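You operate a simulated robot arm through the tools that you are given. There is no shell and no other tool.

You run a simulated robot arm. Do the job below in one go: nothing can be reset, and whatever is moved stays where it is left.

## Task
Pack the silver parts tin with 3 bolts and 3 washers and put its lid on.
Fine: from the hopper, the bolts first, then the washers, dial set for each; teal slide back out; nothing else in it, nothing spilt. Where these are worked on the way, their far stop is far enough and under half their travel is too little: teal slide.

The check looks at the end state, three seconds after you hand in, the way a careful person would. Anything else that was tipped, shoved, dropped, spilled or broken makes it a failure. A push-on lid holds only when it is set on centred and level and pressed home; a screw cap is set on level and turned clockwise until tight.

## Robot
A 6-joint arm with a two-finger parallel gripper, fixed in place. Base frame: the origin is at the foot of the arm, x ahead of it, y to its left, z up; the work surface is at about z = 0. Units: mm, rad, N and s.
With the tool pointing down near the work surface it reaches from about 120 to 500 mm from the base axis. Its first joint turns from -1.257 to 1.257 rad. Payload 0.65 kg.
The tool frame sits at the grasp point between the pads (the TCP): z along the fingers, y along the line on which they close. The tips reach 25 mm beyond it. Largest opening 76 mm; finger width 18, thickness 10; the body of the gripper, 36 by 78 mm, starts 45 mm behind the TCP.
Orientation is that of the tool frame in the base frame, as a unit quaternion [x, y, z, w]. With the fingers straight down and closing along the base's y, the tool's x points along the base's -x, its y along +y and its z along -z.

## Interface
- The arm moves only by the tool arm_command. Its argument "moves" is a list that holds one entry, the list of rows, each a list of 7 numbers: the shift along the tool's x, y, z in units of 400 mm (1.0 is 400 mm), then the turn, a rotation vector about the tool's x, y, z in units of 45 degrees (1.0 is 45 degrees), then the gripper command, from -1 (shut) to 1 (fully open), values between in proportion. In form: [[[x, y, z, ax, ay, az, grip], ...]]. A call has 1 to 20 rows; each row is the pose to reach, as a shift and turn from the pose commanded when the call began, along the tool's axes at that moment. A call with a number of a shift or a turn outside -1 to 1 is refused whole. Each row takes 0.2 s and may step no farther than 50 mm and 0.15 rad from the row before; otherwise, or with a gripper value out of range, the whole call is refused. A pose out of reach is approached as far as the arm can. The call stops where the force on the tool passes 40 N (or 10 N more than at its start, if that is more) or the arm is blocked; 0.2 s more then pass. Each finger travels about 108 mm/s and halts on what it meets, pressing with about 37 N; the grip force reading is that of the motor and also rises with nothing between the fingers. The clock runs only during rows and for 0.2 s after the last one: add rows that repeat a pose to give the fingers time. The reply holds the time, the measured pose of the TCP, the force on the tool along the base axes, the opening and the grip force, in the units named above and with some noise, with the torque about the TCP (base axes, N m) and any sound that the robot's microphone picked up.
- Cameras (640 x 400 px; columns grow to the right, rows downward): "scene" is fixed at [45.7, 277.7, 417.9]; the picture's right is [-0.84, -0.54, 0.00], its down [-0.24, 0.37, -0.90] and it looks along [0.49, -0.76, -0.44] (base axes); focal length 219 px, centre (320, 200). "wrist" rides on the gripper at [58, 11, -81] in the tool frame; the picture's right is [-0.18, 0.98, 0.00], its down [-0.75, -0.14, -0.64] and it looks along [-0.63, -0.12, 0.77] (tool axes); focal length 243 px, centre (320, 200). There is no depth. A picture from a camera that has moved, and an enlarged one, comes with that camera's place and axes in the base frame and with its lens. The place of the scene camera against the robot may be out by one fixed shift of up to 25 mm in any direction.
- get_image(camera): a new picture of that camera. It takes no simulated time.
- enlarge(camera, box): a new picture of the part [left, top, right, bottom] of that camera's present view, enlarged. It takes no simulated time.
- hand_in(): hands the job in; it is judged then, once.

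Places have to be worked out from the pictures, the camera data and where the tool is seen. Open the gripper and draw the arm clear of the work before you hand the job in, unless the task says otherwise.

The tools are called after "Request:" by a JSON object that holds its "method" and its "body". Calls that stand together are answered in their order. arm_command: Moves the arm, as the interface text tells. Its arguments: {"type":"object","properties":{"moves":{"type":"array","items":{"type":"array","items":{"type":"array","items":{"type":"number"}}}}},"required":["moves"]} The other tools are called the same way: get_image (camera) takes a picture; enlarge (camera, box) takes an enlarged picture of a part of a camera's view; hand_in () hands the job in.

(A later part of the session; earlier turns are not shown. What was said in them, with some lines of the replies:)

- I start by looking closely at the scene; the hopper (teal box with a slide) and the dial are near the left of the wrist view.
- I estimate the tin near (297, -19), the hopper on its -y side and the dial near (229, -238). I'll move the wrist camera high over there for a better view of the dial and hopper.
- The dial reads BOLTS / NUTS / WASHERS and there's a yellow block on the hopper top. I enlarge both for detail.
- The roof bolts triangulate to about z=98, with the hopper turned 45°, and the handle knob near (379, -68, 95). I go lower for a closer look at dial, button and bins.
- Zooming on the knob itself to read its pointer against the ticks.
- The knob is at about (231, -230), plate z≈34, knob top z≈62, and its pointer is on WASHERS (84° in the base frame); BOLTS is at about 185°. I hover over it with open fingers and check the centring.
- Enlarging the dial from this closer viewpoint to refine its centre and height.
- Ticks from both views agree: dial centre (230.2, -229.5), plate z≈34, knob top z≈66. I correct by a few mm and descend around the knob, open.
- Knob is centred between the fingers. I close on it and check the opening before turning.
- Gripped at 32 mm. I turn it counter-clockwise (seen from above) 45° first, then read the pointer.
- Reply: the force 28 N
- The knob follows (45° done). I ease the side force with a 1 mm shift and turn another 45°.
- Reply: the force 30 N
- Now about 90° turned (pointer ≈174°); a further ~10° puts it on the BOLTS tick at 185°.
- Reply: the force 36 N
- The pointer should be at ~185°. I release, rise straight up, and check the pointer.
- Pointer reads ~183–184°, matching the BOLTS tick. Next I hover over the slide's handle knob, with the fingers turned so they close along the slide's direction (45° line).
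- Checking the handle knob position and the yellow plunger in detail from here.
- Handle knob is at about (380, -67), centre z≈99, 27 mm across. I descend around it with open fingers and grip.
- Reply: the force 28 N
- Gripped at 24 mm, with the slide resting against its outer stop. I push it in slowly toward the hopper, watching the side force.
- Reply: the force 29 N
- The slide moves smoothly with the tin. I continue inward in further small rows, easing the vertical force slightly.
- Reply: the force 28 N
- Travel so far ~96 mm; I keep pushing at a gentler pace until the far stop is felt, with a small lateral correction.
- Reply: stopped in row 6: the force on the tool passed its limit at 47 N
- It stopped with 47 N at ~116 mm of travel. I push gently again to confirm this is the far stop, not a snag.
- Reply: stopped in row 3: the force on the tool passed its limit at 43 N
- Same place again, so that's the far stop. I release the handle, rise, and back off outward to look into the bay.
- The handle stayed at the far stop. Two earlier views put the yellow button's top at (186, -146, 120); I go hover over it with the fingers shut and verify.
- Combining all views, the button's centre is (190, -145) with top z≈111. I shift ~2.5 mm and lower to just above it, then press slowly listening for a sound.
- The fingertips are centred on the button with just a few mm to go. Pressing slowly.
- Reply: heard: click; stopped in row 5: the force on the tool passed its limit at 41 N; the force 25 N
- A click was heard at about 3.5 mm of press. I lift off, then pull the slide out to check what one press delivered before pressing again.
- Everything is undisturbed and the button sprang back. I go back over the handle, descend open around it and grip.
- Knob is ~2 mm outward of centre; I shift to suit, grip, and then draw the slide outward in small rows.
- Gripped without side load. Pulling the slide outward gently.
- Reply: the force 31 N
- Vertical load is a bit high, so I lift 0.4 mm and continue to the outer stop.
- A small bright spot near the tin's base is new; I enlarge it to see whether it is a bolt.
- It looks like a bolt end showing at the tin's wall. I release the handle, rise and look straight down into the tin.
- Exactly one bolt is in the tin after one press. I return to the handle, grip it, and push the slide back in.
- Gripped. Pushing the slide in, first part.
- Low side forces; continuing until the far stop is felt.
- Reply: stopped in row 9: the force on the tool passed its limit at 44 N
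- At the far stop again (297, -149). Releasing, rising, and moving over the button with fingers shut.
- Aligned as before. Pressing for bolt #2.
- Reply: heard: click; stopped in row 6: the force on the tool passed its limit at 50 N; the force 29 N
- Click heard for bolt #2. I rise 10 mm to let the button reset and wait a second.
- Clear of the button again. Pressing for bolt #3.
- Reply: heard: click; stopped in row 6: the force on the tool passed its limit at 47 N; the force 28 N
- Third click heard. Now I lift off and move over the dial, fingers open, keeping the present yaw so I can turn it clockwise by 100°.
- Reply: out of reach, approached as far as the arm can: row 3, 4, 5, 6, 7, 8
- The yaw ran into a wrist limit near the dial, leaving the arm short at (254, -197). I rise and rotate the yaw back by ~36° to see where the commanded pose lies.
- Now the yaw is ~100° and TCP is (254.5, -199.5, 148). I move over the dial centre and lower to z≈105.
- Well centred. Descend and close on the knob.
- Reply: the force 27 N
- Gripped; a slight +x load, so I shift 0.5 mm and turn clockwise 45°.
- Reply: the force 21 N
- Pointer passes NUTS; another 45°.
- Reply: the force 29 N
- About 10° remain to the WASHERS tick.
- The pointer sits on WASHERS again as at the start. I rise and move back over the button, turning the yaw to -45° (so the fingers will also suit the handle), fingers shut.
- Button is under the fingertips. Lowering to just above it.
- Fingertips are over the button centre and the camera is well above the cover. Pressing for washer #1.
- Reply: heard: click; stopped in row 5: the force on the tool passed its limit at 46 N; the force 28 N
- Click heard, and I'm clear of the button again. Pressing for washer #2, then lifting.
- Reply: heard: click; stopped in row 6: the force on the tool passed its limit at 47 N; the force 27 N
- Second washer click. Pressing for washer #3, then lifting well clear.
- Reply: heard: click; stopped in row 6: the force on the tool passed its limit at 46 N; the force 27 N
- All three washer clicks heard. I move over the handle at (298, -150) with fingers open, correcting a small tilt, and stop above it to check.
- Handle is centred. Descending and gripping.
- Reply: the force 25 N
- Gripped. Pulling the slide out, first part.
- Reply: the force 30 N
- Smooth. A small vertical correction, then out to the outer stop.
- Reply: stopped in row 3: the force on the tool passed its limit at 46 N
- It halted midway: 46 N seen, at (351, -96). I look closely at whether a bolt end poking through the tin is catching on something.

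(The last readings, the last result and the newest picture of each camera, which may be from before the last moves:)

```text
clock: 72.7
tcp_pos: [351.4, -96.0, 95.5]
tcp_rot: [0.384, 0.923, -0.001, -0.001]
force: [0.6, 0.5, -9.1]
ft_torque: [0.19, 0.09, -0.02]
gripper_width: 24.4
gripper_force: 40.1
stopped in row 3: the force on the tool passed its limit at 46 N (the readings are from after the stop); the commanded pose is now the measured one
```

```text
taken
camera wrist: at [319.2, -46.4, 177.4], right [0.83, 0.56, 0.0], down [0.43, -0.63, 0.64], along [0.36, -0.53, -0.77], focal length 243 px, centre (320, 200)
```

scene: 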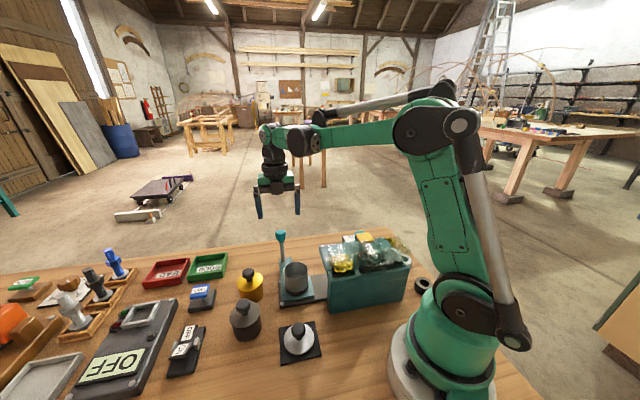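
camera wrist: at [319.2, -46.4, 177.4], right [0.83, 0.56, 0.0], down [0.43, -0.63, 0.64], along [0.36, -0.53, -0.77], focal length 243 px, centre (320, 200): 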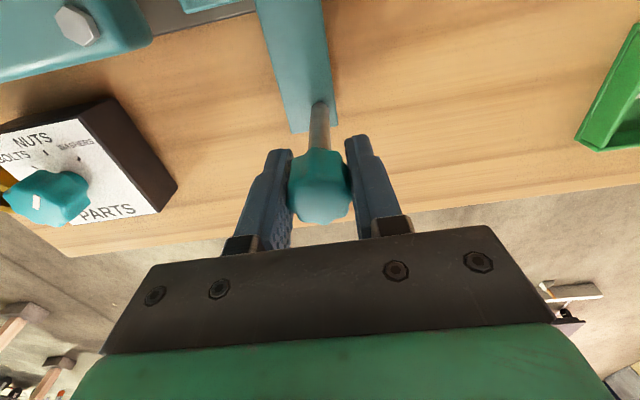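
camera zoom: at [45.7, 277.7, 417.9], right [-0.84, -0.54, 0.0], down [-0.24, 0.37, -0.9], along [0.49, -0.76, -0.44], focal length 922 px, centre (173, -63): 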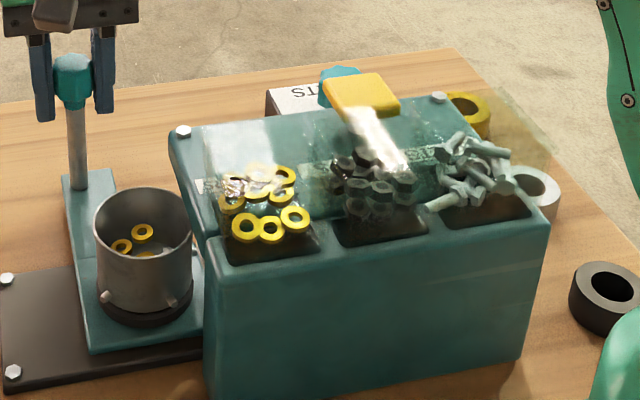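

Contents look right (washers visible on the bolts); the residual force is low now, so the halt was likely just the vertical preload. I continue outward slowly.

Request:
{"method": "arm_command", "body": {"moves": [[[0, 0.005, 0, 0, 0, 0, -1], [0, 0.012, 0, 0, 0, 0, -1], [0, 0.02, 0, 0, 0, 0, -1], [0, 0.03, 0, 0, 0, 0, -1], [0, 0.04, 0, 0, 0, 0, -1]]]}}

Request:
{"method": "enlarge", "body": {"camera": "scene", "box": [280, 245, 340, 300]}}

```text
clock: 73.8
tcp_pos: [363.9, -83.2, 95.6]
tcp_rot: [0.383, 0.924, -0.001, 0.001]
force: [0.2, -0.7, -1.4]
ft_torque: [-0.23, -0.27, -0.14]
gripper_width: 24.1
gripper_force: 40.5
```

```text
7.27 times, centred on (310, 272) of scene
camera zoom: at [45.7, 277.7, 417.9], right [-0.84, -0.54, 0.0], down [-0.24, 0.37, -0.9], along [0.49, -0.76, -0.44], focal length 1592 px, centre (393, -327)
```

zoom: 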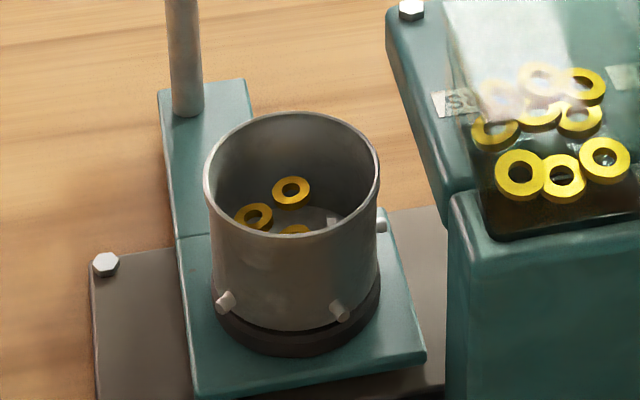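

Free to move; three bolts (tips at the wall) and three washers visible. Continuing to the outer stop.

Request:
{"method": "arm_command", "body": {"moves": [[[0, 0.01, 0, 0, 0, 0, -1], [0, 0.025, 0, 0, 0, 0, -1], [0, 0.038, 0, 0, 0, 0, -1], [0, 0.047, 0, 0, 0, 0, -1], [0, 0.053, 0, 0, 0, 0, -1], [0, 0.058, 0, 0, 0, 0, -1], [0, 0.062, 0, 0, 0, 0, -1], [0, 0.066, 0, 0, 0, 0, -1]]]}}

Request:
{"method": "enlarge", "body": {"camera": "scene", "box": [265, 245, 345, 310]}}

```text
clock: 75.7
tcp_pos: [379.8, -67.4, 95.5]
tcp_rot: [0.385, 0.923, -0.005, -0.002]
force: [-3.9, -2.7, 0.7]
ft_torque: [-0.15, -0.12, -0.01]
gripper_width: 24.2
gripper_force: 40.1
stopped in row 8: the force on the tool passed its limit at 43 N (the readings are from after the stop); the commanded pose is now the measured one
```

```text
6.15 times, centred on (305, 278) of scene
camera zoom: at [45.7, 277.7, 417.9], right [-0.84, -0.54, 0.0], down [-0.24, 0.37, -0.9], along [0.49, -0.76, -0.44], focal length 1347 px, centre (412, -277)
```

zoom: 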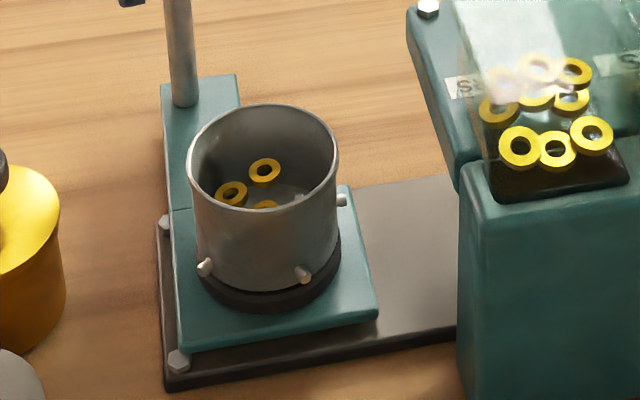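

The slide is back at its outer stop with the tin holding the parts. I release, rise straight up and level the tool.

Request:
{"method": "arm_command", "body": {"moves": [[[0, 0, 0, 0, 0, 0, 0.3], [0, 0, 0, 0, 0, 0, 1], [0, 0, 0, 0, 0, 0, 1], [0, 0, -0.06, 0, 0, 0, 1], [0, 0, -0.16, -0.007, 0, -0.003, 1], [0, 0, -0.24, -0.0138, 0, -0.0056, 1], [0, 0, -0.31, -0.0138, 0, -0.0056, 1]]]}}

Request:
{"method": "arm_command", "body": {"moves": [[[0.065, -0.022, 0, 0, 0, -0.17, 1], [0.13, -0.043, 0, 0, 0, -0.34, 1], [0.2, -0.065, 0, 0, 0, -0.51, 1], [0.27, -0.087, 0, 0, 0, -0.68, 1], [0.335, -0.108, 0, 0, 0, -0.84, 1], [0.401, -0.129, 0, 0, 0, -1, 1], [0.401, -0.129, 0, 0, 0, -1, 1]]]}}

Request:
{"method": "get_image", "body": {"camera": "wrist"}}

Request:
{"method": "enlarge", "body": {"camera": "wrist", "box": [250, 90, 370, 180]}}

Request:
{"method": "enlarge", "body": {"camera": "wrist", "box": [310, 0, 450, 100]}}

```text
clock: 77.3
tcp_pos: [379.6, -67.0, 221.9]
tcp_rot: [0.383, 0.924, 0.001, 0.0]
force: [-1.0, -0.2, -0.2]
ft_torque: [0.02, 0.02, 0.0]
gripper_width: 76.2
gripper_force: 0.2
```

```text
clock: 78.9
tcp_pos: [231.1, 8.9, 222.6]
tcp_rot: [-0.001, 1.0, 0.001, 0.0]
force: [0.3, 0.1, -0.2]
ft_torque: [0.01, -0.01, 0.0]
gripper_width: 76.1
gripper_force: 0.2
```

```text
taken
camera wrist: at [173.2, 21.0, 301.9], right [0.18, 0.98, 0.0], down [0.75, -0.14, 0.64], along [0.63, -0.12, -0.77], focal length 243 px, centre (320, 200)
```

wrist: 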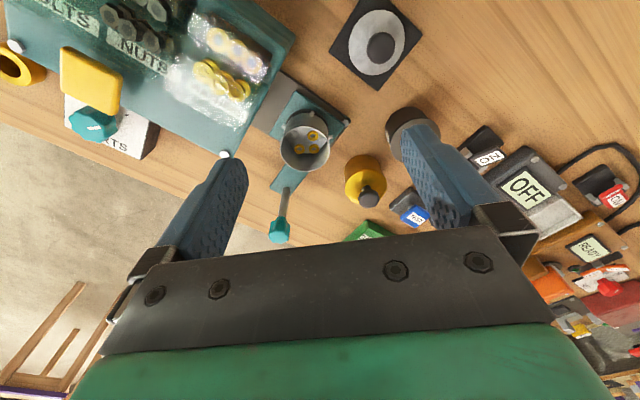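

```text
4.44 times, centred on (310, 135) of wrist
camera zoom: at [173.2, 21.0, 301.9], right [0.18, 0.98, 0.0], down [0.75, -0.14, 0.64], along [0.63, -0.12, -0.77], focal length 1078 px, centre (364, 489)
```

zoom: 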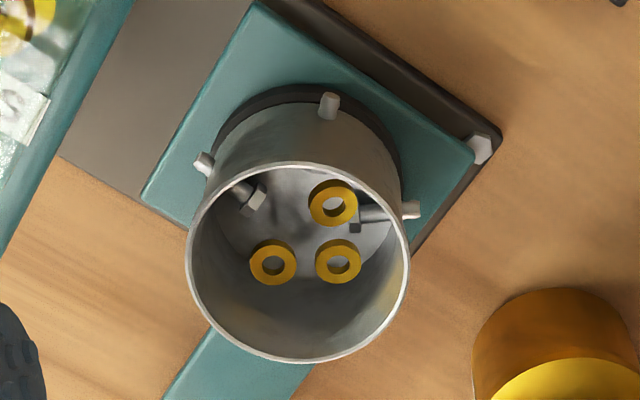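

```text
4.00 times, centred on (380, 50) of wrist
camera zoom: at [173.2, 21.0, 301.9], right [0.18, 0.98, 0.0], down [0.75, -0.14, 0.64], along [0.63, -0.12, -0.77], focal length 970 px, centre (80, 800)
```

zoom: 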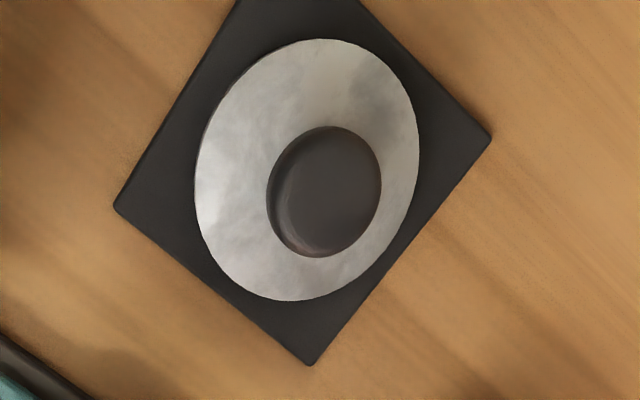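

Looking into the tin: exactly 3 washers and 3 bolts. Rim centre ≈(296, -19, 62), lid ≈(217, 70) with knob top z≈42. I move over the lid for a closer look.

Request:
{"method": "arm_command", "body": {"moves": [[[0.01, 0.05, 0.07, 0, 0, 0, 1], [0.025, 0.1, 0.14, 0, 0, 0, 1], [0.035, 0.153, 0.2, 0, 0, 0, 1], [0.035, 0.153, 0.255, 0, 0, 0, 1], [0.035, 0.153, 0.255, 0, 0, 0, 1]]]}}

Request:
{"method": "get_image", "body": {"camera": "wrist"}}

Request:
{"method": "enlarge", "body": {"camera": "wrist", "box": [240, 40, 400, 170]}}

Request:
{"method": "enlarge", "body": {"camera": "scene", "box": [230, 230, 350, 380]}}

```text
clock: 80.1
tcp_pos: [216.8, 71.1, 117.1]
tcp_rot: [0.0, 1.0, 0.0, -0.001]
force: [-0.3, -0.2, 0.2]
ft_torque: [0.01, -0.02, 0.0]
gripper_width: 75.9
gripper_force: 0.1
```

```text
taken
camera wrist: at [159.7, 82.0, 198.5], right [0.18, 0.98, 0.0], down [0.75, -0.14, 0.64], along [0.63, -0.12, -0.77], focal length 243 px, centre (320, 200)
```

wrist: 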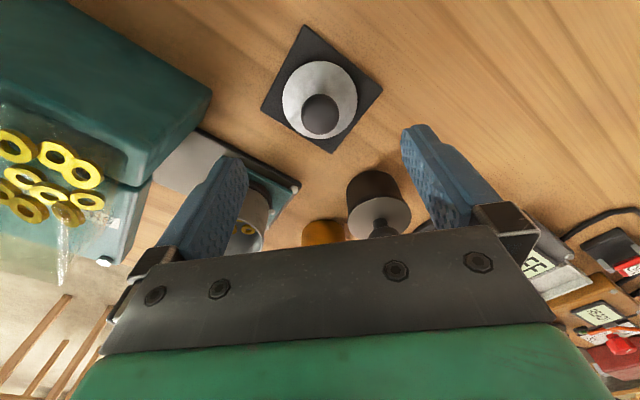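

```text
3.08 times, centred on (320, 105) of wrist
camera zoom: at [159.7, 82.0, 198.5], right [0.18, 0.98, 0.0], down [0.75, -0.14, 0.64], along [0.63, -0.12, -0.77], focal length 746 px, centre (320, 492)
```

zoom: 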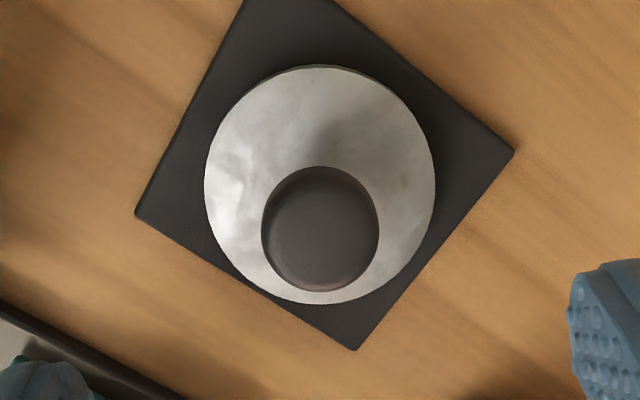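

```text
2.67 times, centred on (290, 305) of scene
camera zoom: at [45.7, 277.7, 417.9], right [-0.84, -0.54, 0.0], down [-0.24, 0.37, -0.9], along [0.49, -0.76, -0.44], focal length 584 px, centre (400, -80)
```

zoom: 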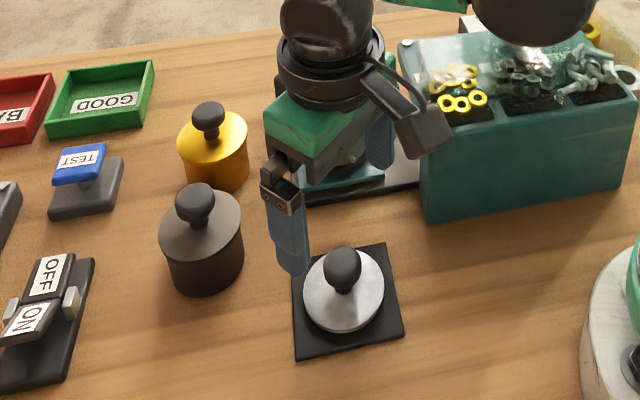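

Lid knob is a ~25 mm ball centred at about (217, 71, 40) above a lid whose top is z≈10. I descend so the pads straddle the ball (TCP z≈44, tips clear of the lid) and check before closing.

Request:
{"method": "arm_command", "body": {"moves": [[[0.002, 0.0, 0.06, 0, 0, 0, 1], [0.002, 0.0, 0.12, 0, 0, 0, 1], [0.002, 0.0, 0.16, 0, 0, 0, 1], [0.002, 0.0, 0.183, 0, 0, 0, 1], [0.002, 0.0, 0.183, 0, 0, 0, 1]]]}}

Request:
{"method": "get_image", "body": {"camera": "wrist"}}

Request:
{"method": "enlarge", "body": {"camera": "scene", "box": [250, 260, 350, 380]}}

```text
clock: 81.3
tcp_pos: [215.4, 72.6, 45.9]
tcp_rot: [0.001, 1.0, 0.0, 0.0]
force: [-1.1, -0.5, 0.0]
ft_torque: [0.03, 0.03, -0.02]
gripper_width: 76.2
gripper_force: 0.1
```

```text
taken
camera wrist: at [158.2, 82.7, 126.9], right [0.18, 0.98, 0.0], down [0.75, -0.14, 0.64], along [0.63, -0.12, -0.77], focal length 243 px, centre (320, 200)
```

wrist: 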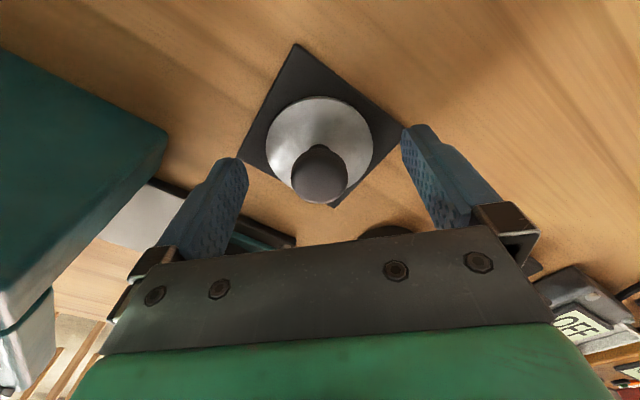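

```text
3.33 times, centred on (300, 320) of scene
camera zoom: at [45.7, 277.7, 417.9], right [-0.84, -0.54, 0.0], down [-0.24, 0.37, -0.9], along [0.49, -0.76, -0.44], focal length 730 px, centre (387, -200)
```

zoom: 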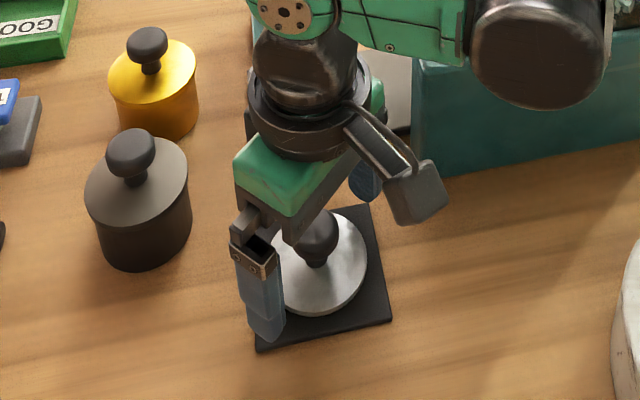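

Ball lies centred between the pads. Closing the gripper.

Request:
{"method": "arm_command", "body": {"moves": [[[0, 0, 0.003, 0, 0, 0, 0.3], [0, 0, 0.003, 0, 0, 0, -0.2], [0, 0, 0.003, 0, 0, 0, -1], [0, 0, 0.003, 0, 0, 0, -1], [0, 0, 0.003, 0, 0, 0, -1]]]}}

Request:
{"method": "get_image", "body": {"camera": "wrist"}}

Request:
{"method": "enlarge", "body": {"camera": "scene", "box": [250, 260, 350, 380]}}

```text
clock: 82.5
tcp_pos: [215.7, 72.5, 45.1]
tcp_rot: [0.0, 1.0, 0.001, 0.0]
force: [0.5, -1.4, 2.7]
ft_torque: [0.0, -0.06, -0.03]
gripper_width: 23.3
gripper_force: 36.8
```

```text
taken
camera wrist: at [158.5, 82.6, 125.6], right [0.18, 0.98, 0.0], down [0.75, -0.14, 0.64], along [0.63, -0.12, -0.77], focal length 243 px, centre (320, 200)
```

wrist: 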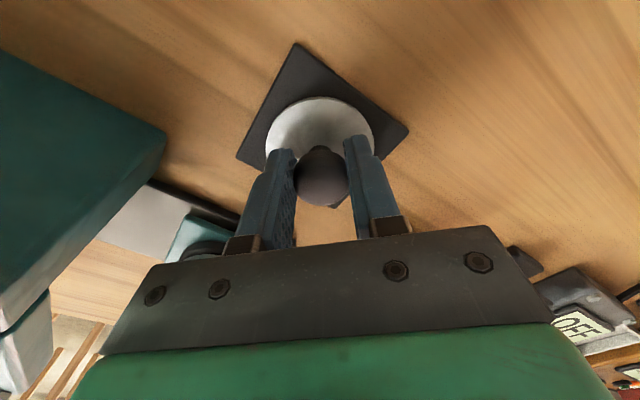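

```text
3.33 times, centred on (300, 320) of scene
camera zoom: at [45.7, 277.7, 417.9], right [-0.84, -0.54, 0.0], down [-0.24, 0.37, -0.9], along [0.49, -0.76, -0.44], focal length 730 px, centre (387, -200)
```

zoom: 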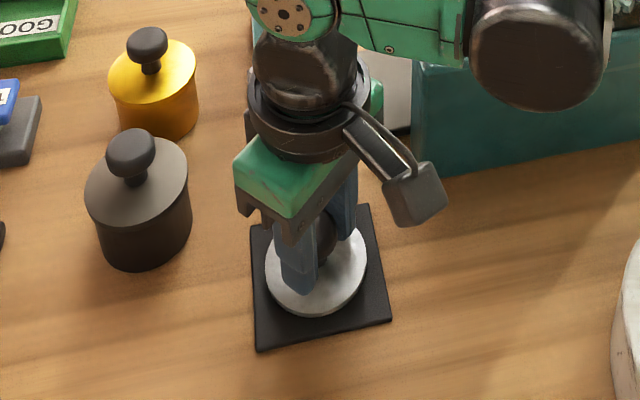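

Gripped at 23 mm with the lid still flat. Lifting it 110 mm.

Request:
{"method": "arm_command", "body": {"moves": [[[0, 0, -0.02, 0, 0, 0, -1], [0, 0, -0.07, 0, 0, 0, -1], [0, 0, -0.14, 0, 0, 0, -1], [0, 0, -0.21, 0, 0, 0, -1], [0, 0, -0.275, 0, 0, 0, -1], [0, 0, -0.275, 0, 0, 0, -1]]]}}

Request:
{"method": "get_image", "body": {"camera": "wrist"}}

Request:
{"method": "enlarge", "body": {"camera": "scene", "box": [240, 200, 360, 320]}}

```text
clock: 83.9
tcp_pos: [216.0, 69.4, 154.6]
tcp_rot: [0.0, 1.0, 0.0, 0.0]
force: [0.7, 0.5, 0.1]
ft_torque: [0.01, 0.0, 0.02]
gripper_width: 23.1
gripper_force: 37.4
```

```text
taken
camera wrist: at [159.1, 80.0, 235.4], right [0.18, 0.98, 0.0], down [0.75, -0.14, 0.64], along [0.63, -0.12, -0.77], focal length 243 px, centre (320, 200)
```

wrist: 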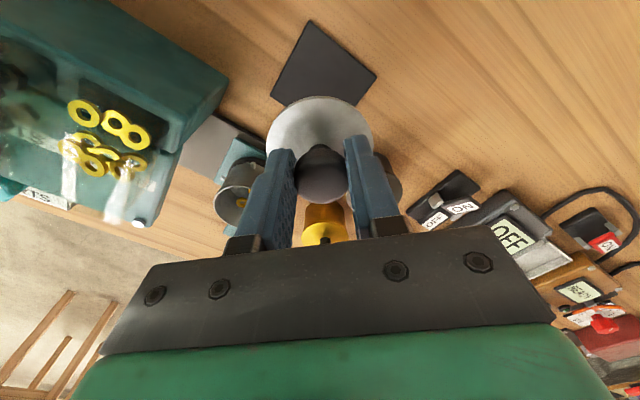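

```text
3.33 times, centred on (300, 260) of scene
camera zoom: at [45.7, 277.7, 417.9], right [-0.84, -0.54, 0.0], down [-0.24, 0.37, -0.9], along [0.49, -0.76, -0.44], focal length 730 px, centre (387, 0)
```

zoom: 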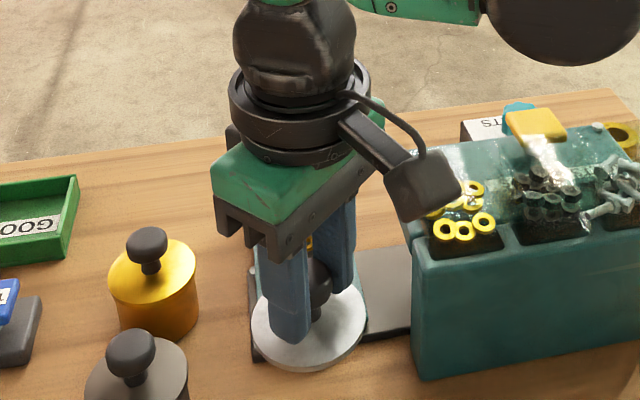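

Lid is held level. I enlarge the wrist view to measure the lid's offset relative to the TCP.

Request:
{"method": "enlarge", "body": {"camera": "wrist", "box": [240, 80, 400, 220]}}

```text
2.86 times, centred on (320, 150) of wrist
camera zoom: at [159.1, 80.0, 235.4], right [0.18, 0.98, 0.0], down [0.75, -0.14, 0.64], along [0.63, -0.12, -0.77], focal length 693 px, centre (320, 343)
```

zoom: 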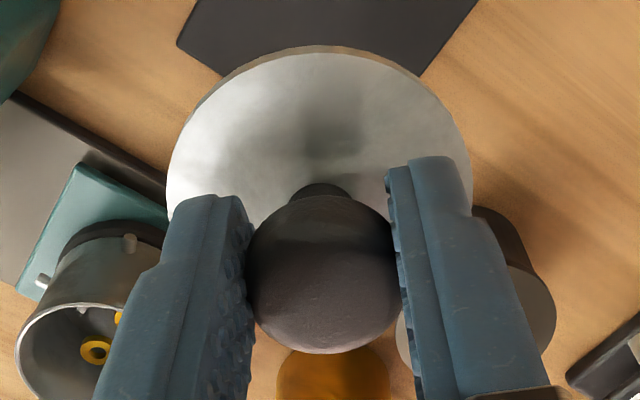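

Fitting the ellipses (with perspective bias): lid centre is ~+2.7 mm in x from the TCP, and the tin rim centre is (296.0, -18.3, ~64). I carry the lid to above the tin and compare from both cameras.

Request:
{"method": "arm_command", "body": {"moves": [[[-0.038, -0.044, 0, 0, 0, 0, -1], [-0.076, -0.087, 0, 0, 0, 0, -1], [-0.114, -0.131, 0, 0, 0, 0, -1], [-0.152, -0.175, 0, 0, 0, 0, -1], [-0.1905, -0.2185, 0, 0, 0, 0, -1], [-0.1905, -0.2185, 0.04, 0, 0, 0, -1], [-0.1905, -0.2185, 0.07, 0, 0, 0, -1], [-0.1905, -0.2185, 0.07, 0, 0, 0, -1]]]}}

Request:
{"method": "get_image", "body": {"camera": "wrist"}}

Request:
{"method": "enlarge", "body": {"camera": "wrist", "box": [240, 60, 400, 220]}}

Request:
{"method": "enlarge", "body": {"camera": "scene", "box": [250, 210, 350, 310]}}

```text
clock: 85.7
tcp_pos: [291.1, -16.5, 127.0]
tcp_rot: [-0.001, 1.0, 0.001, 0.0]
force: [-0.1, 0.4, -0.5]
ft_torque: [0.02, -0.05, -0.01]
gripper_width: 23.2
gripper_force: 36.9
```

```text
taken
camera wrist: at [234.1, -6.0, 208.1], right [0.18, 0.98, 0.0], down [0.75, -0.14, 0.64], along [0.63, -0.12, -0.77], focal length 243 px, centre (320, 200)
```

wrist: 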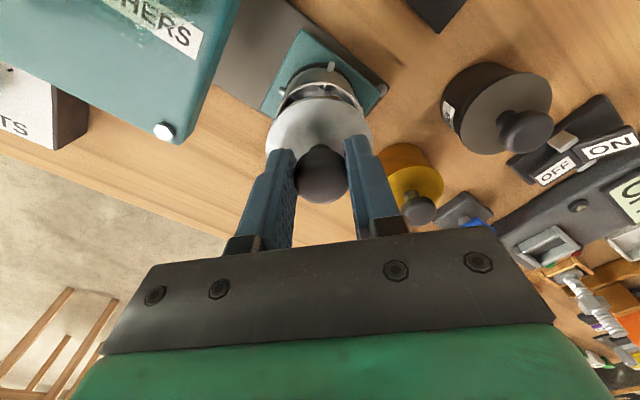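

```text
2.50 times, centred on (320, 140) of wrist
camera zoom: at [234.1, -6.0, 208.1], right [0.18, 0.98, 0.0], down [0.75, -0.14, 0.64], along [0.63, -0.12, -0.77], focal length 606 px, centre (320, 350)
```

zoom: 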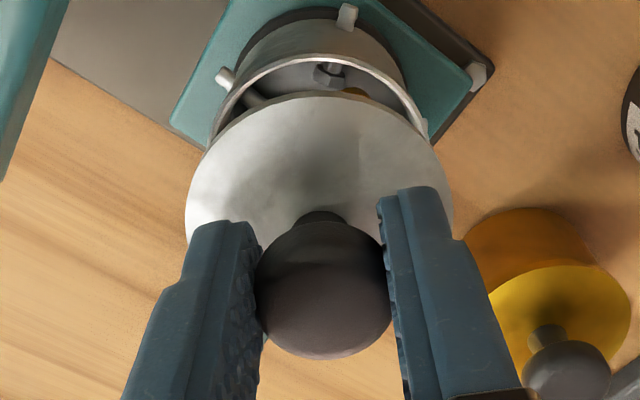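

```text
4.00 times, centred on (300, 260) of scene
camera zoom: at [45.7, 277.7, 417.9], right [-0.84, -0.54, 0.0], down [-0.24, 0.37, -0.9], along [0.49, -0.76, -0.44], focal length 876 px, centre (400, -40)
```

zoom: 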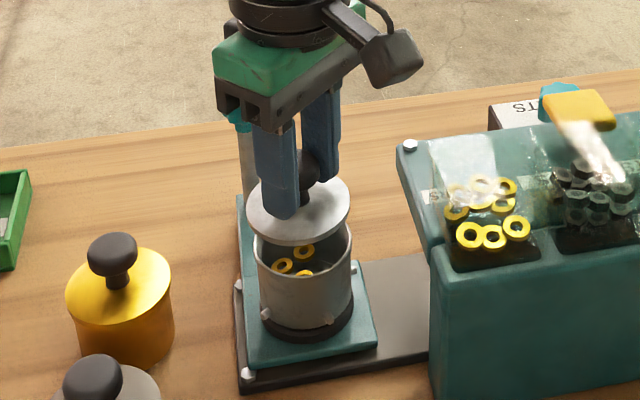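

Lid is within ~1–2 mm of the tin's axis from both cameras. I nudge it slightly and lower to just above the rim for a finer check.

Request:
{"method": "arm_command", "body": {"moves": [[[-0.0018, -0.0015, 0.015, 0, 0, 0, -1], [-0.0018, -0.0015, 0.03, 0, 0, 0, -1], [-0.0018, -0.0015, 0.04, 0, 0, 0, -1], [-0.0018, -0.0015, 0.04, 0, 0, 0, -1]]]}}

Request:
{"method": "enlarge", "body": {"camera": "wrist", "box": [240, 60, 400, 220]}}

Request:
{"method": "enlarge", "body": {"camera": "scene", "box": [265, 230, 335, 300]}}

```text
clock: 86.7
tcp_pos: [291.9, -18.1, 110.6]
tcp_rot: [0.0, 1.0, 0.001, 0.0]
force: [-0.2, -0.3, 0.0]
ft_torque: [0.0, -0.02, 0.03]
gripper_width: 23.2
gripper_force: 37.5
```

```text
2.50 times, centred on (320, 140) of wrist
camera zoom: at [235.9, -6.1, 191.2], right [0.18, 0.98, 0.0], down [0.75, -0.14, 0.64], along [0.63, -0.12, -0.77], focal length 606 px, centre (320, 350)
```

zoom: 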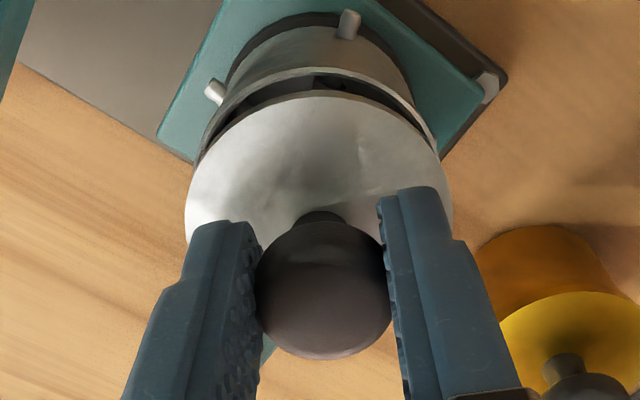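

```text
5.71 times, centred on (300, 265) of scene
camera zoom: at [45.7, 277.7, 417.9], right [-0.84, -0.54, 0.0], down [-0.24, 0.37, -0.9], along [0.49, -0.76, -0.44], focal length 1251 px, centre (434, -171)
```

zoom: 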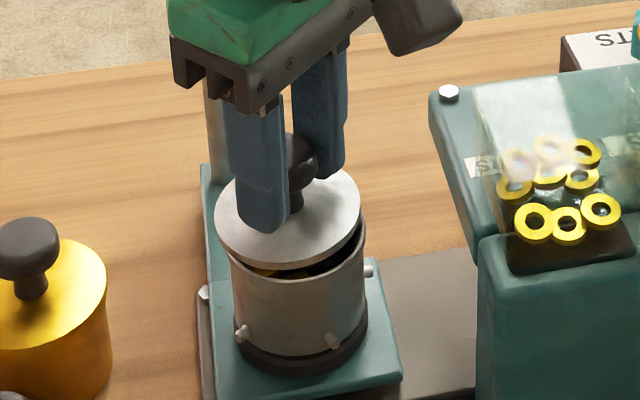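

I need finer edge readings, so I enlarge further in both views.

Request:
{"method": "enlarge", "body": {"camera": "scene", "box": [280, 250, 336, 290]}}

Request:
{"method": "enlarge", "body": {"camera": "wrist", "box": [280, 80, 364, 132]}}

```text
10.00 times, centred on (308, 270) of scene
camera zoom: at [45.7, 277.7, 417.9], right [-0.84, -0.54, 0.0], down [-0.24, 0.37, -0.9], along [0.49, -0.76, -0.44], focal length 2189 px, centre (440, -500)
```

zoom: 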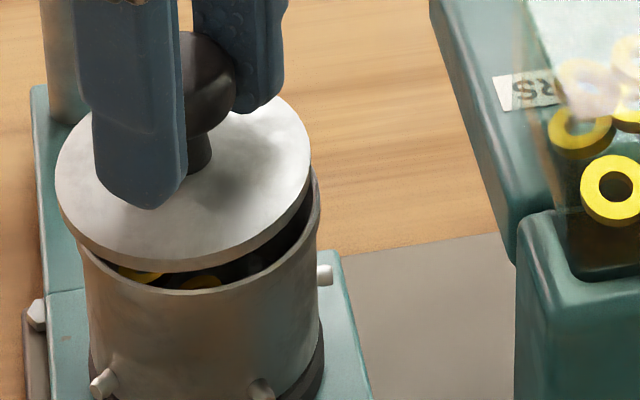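

```text
7.62 times, centred on (322, 106) of wrist
camera zoom: at [235.9, -6.1, 191.2], right [0.18, 0.98, 0.0], down [0.75, -0.14, 0.64], along [0.63, -0.12, -0.77], focal length 1848 px, centre (305, 916)
```

zoom: 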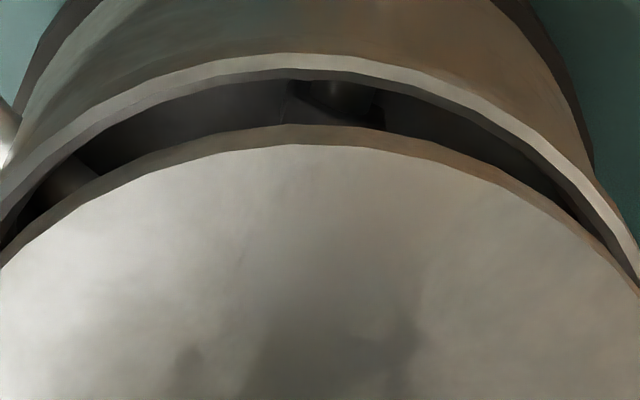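

Consistent finding from both views: the lid sits ~3.2 mm too far out along the camera's viewing line, aligned sideways. I shift by (-3.1, +0.6) mm and recheck.

Request:
{"method": "arm_command", "body": {"moves": [[[0.0079, 0.0015, 0, 0, 0, 0, -1], [0.0079, 0.0015, 0.01, 0, 0, 0, -1], [0.0079, 0.0015, 0.01, 0, 0, 0, -1]]]}}

Request:
{"method": "enlarge", "body": {"camera": "scene", "box": [280, 250, 336, 290]}}

Request:
{"method": "enlarge", "body": {"camera": "wrist", "box": [264, 80, 376, 150]}}

```text
clock: 87.5
tcp_pos: [289.3, -16.5, 105.4]
tcp_rot: [0.0, 1.0, 0.001, 0.0]
force: [-1.0, 0.2, 0.6]
ft_torque: [0.01, 0.02, 0.03]
gripper_width: 22.9
gripper_force: 36.8
```

```text
10.00 times, centred on (308, 270) of scene
camera zoom: at [45.7, 277.7, 417.9], right [-0.84, -0.54, 0.0], down [-0.24, 0.37, -0.9], along [0.49, -0.76, -0.44], focal length 2189 px, centre (440, -500)
```

zoom: 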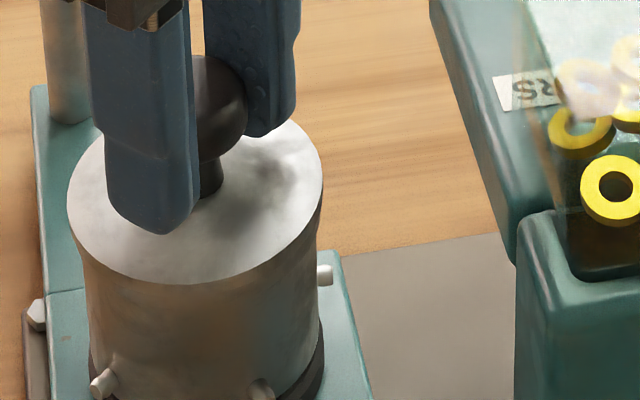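

```text
5.71 times, centred on (320, 115) of wrist
camera zoom: at [232.4, -5.5, 186.6], right [0.18, 0.98, 0.0], down [0.75, -0.14, 0.64], along [0.63, -0.12, -0.77], focal length 1386 px, centre (320, 686)
```

zoom: 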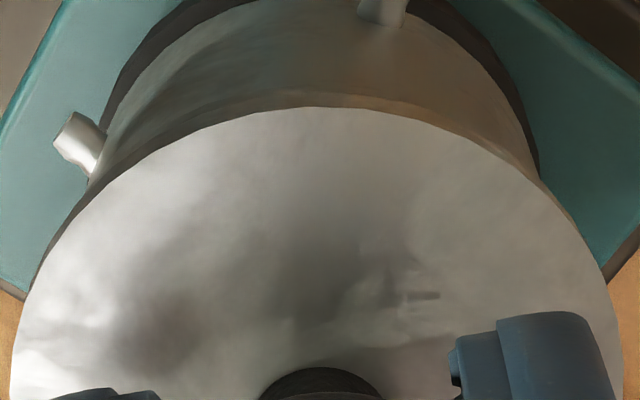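

Now centred within ~0.5 mm in both views and level. Lowering slowly onto the rim, watching the force.

Request:
{"method": "arm_command", "body": {"moves": [[[0.001, 0, 0.0025, 0, 0, 0, -1], [0.001, 0, 0.005, 0, 0, 0, -1], [0.001, 0, 0.0075, 0, 0, 0, -1], [0.001, 0, 0.01, 0, 0, 0, -1], [0.001, 0, 0.0125, 0, 0, 0, -1], [0.001, 0, 0.015, 0, 0, 0, -1], [0.001, 0, 0.0175, 0, 0, 0, -1], [0.001, 0, 0.02, 0, 0, 0, -1]]]}}

Request:
{"method": "enlarge", "body": {"camera": "scene", "box": [280, 250, 336, 290]}}

Request:
{"method": "enlarge", "body": {"camera": "wrist", "box": [264, 80, 376, 150]}}

```text
clock: 88.2
tcp_pos: [288.4, -17.5, 103.0]
tcp_rot: [0.001, 1.0, 0.0, 0.0]
force: [-1.0, -2.5, 14.6]
ft_torque: [0.04, -0.04, 0.02]
gripper_width: 23.3
gripper_force: 37.4
heard: snap
stopped in row 3: the force on the tool passed its limit at 40 N (the readings are from after the stop); the commanded pose is now the measured one
```

```text
10.00 times, centred on (308, 270) of scene
camera zoom: at [45.6, 277.7, 417.9], right [-0.84, -0.54, 0.0], down [-0.24, 0.37, -0.9], along [0.49, -0.76, -0.44], focal length 2189 px, centre (440, -500)
```

zoom: 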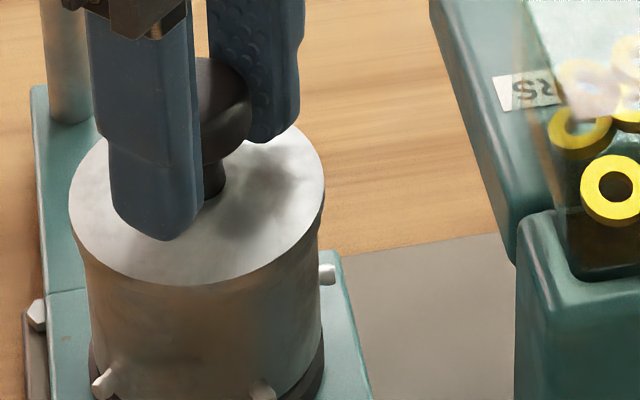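

```text
5.71 times, centred on (320, 115) of wrist
camera zoom: at [232.0, -5.7, 184.6], right [0.19, 0.98, 0.0], down [0.75, -0.14, 0.64], along [0.63, -0.12, -0.77], focal length 1386 px, centre (320, 686)
```

zoom: 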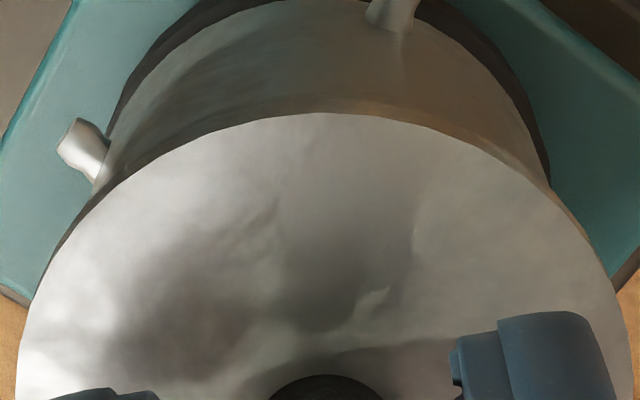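

A snap was heard — the lid is pressed home and looks flush. I release the knob gently and rise.

Request:
{"method": "arm_command", "body": {"moves": [[[0, 0, 0, 0, 0, 0, -0.3], [0, 0, 0, 0, 0, 0, 0.2], [0, 0, 0, 0, 0, 0, 0.8], [0, 0, 0, 0, 0, 0, 1], [0, 0, -0.04, 0, 0, 0, 1], [0, 0, -0.1, 0, 0, 0, 1], [0, 0, -0.18, 0, 0, 0, 1], [0, 0, -0.28, 0, 0, 0, 1]]]}}

Request:
{"method": "enlarge", "body": {"camera": "scene", "box": [265, 235, 345, 305]}}

Request:
{"method": "enlarge", "body": {"camera": "wrist", "box": [240, 20, 400, 160]}}

Request:
{"method": "get_image", "body": {"camera": "wrist"}}

```text
clock: 90.0
tcp_pos: [288.2, -17.2, 217.3]
tcp_rot: [0.0, 1.0, 0.001, 0.0]
force: [-0.9, 0.4, 0.2]
ft_torque: [0.02, -0.03, -0.03]
gripper_width: 76.2
gripper_force: 0.1
```

```text
5.71 times, centred on (305, 270) of scene
camera zoom: at [45.7, 277.7, 417.9], right [-0.84, -0.54, 0.0], down [-0.24, 0.37, -0.9], along [0.49, -0.76, -0.44], focal length 1251 px, centre (406, -200)
```

zoom: 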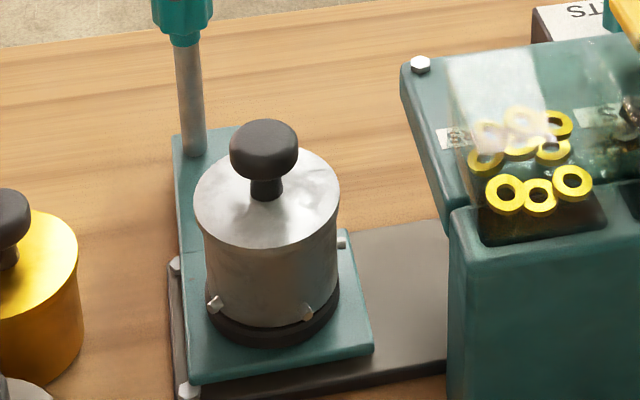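

```text
2.86 times, centred on (320, 90) of wrist
camera zoom: at [231.1, -6.0, 298.0], right [0.19, 0.98, 0.0], down [0.75, -0.14, 0.64], along [0.63, -0.12, -0.77], focal length 693 px, centre (320, 514)
```

zoom: 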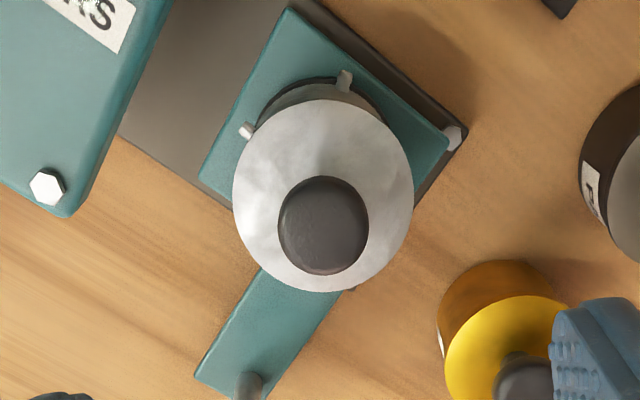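

```text
taken
camera wrist: at [231.1, -6.0, 298.0], right [0.19, 0.98, 0.0], down [0.75, -0.14, 0.64], along [0.63, -0.12, -0.77], focal length 243 px, centre (320, 200)
```

wrist: 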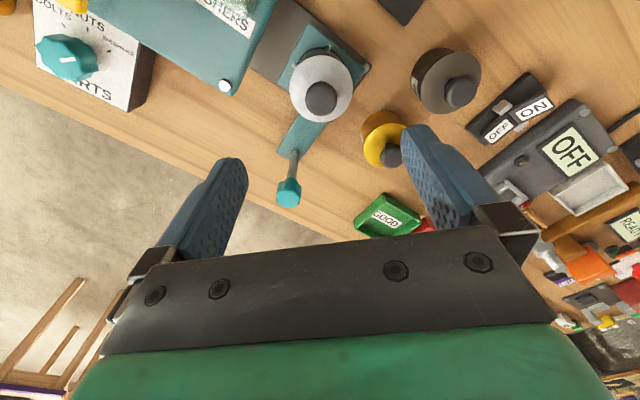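

The lid sits level and centred, the slide is fully out, nothing else is disturbed. I raise the arm clear and take a last look at the whole bench.

Request:
{"method": "arm_command", "body": {"moves": [[[0, 0, -0.1, 0, 0, 0, 1], [0, 0, -0.2, 0, 0, 0, 1], [0, 0, -0.3, 0, 0, 0, 1], [0, 0, -0.35, 0, 0, 0, 1], [0, 0, -0.35, 0, 0, 0, 1]]]}}

Request:
{"method": "get_image", "body": {"camera": "scene"}}

Request:
{"method": "enlarge", "body": {"camera": "scene", "box": [200, 220, 440, 370]}}

Request:
{"method": "get_image", "body": {"camera": "wrist"}}

```text
clock: 91.2
tcp_pos: [289.7, -17.0, 356.6]
tcp_rot: [0.001, 1.0, 0.001, 0.0]
force: [-0.3, -0.2, -0.2]
ft_torque: [-0.02, -0.01, -0.03]
gripper_width: 75.8
gripper_force: 0.0
```

```text
taken
```

scene: 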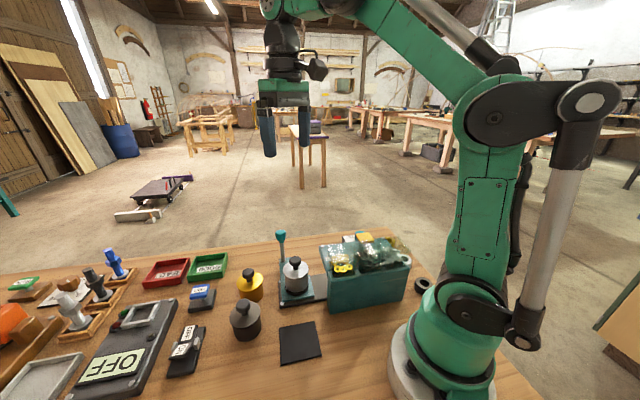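

```text
2.67 times, centred on (320, 295) of scene
camera zoom: at [45.7, 277.7, 417.9], right [-0.84, -0.54, 0.0], down [-0.24, 0.37, -0.9], along [0.49, -0.76, -0.44], focal length 584 px, centre (320, -53)
```

zoom: 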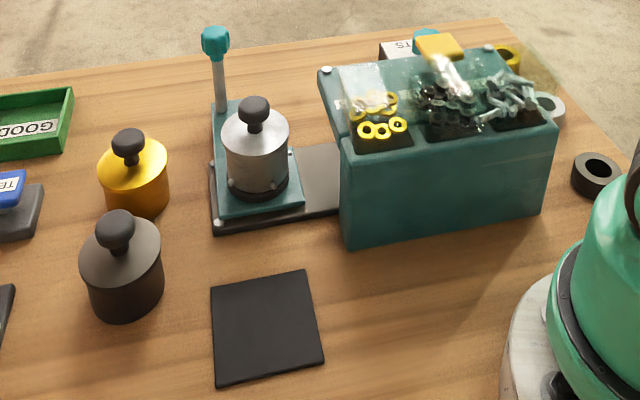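

```text
taken
camera wrist: at [233.3, -5.3, 437.0], right [0.19, 0.98, 0.0], down [0.75, -0.14, 0.64], along [0.63, -0.12, -0.77], focal length 243 px, centre (320, 200)
```

wrist: 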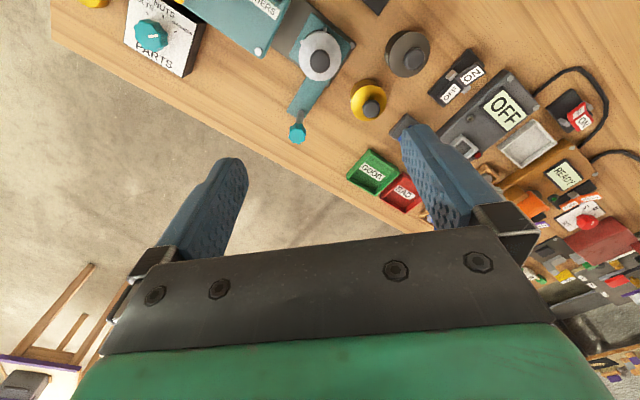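

The tin holds 3 bolts and 3 washers and its lid snapped on level. The slide is at its outer stop, nothing is spilt, the rest of the bench is unchanged, and the arm is clear with the gripper open. Handing in.

Request:
{"method": "hand_in", "body": {}}

```text
The job is handed in.
```

The silver tin is packed with 3 bolts and 3 washers, its lid is on, and the job is handed in. I haven't had the result of the check back.

- **Filling:** I set the dial to BOLTS and pressed the hopper button three times, then set it to WASHERS and pressed three times. Each press gave one click. Looking into the tin before the lid went on, I saw three washers and three bolts and nothing else.
- **Bolt tips:** All three bolt tips show through the tin's wall near the base. Nothing fell out. One pull of the slide cut out midway on the force limit. I saw nothing catching, and the slide then ran freely to the stop.
- **Slide:** I pushed it to its far stop for each fill. It is now back out at its outer stop.
- **Lid:** I centred it using both cameras and pressed until it snapped. It looks level and flush.
- **Bench:** Nothing spilt or was knocked over. The dial is left on WASHERS, where it started. The gripper is open and the arm is raised clear.
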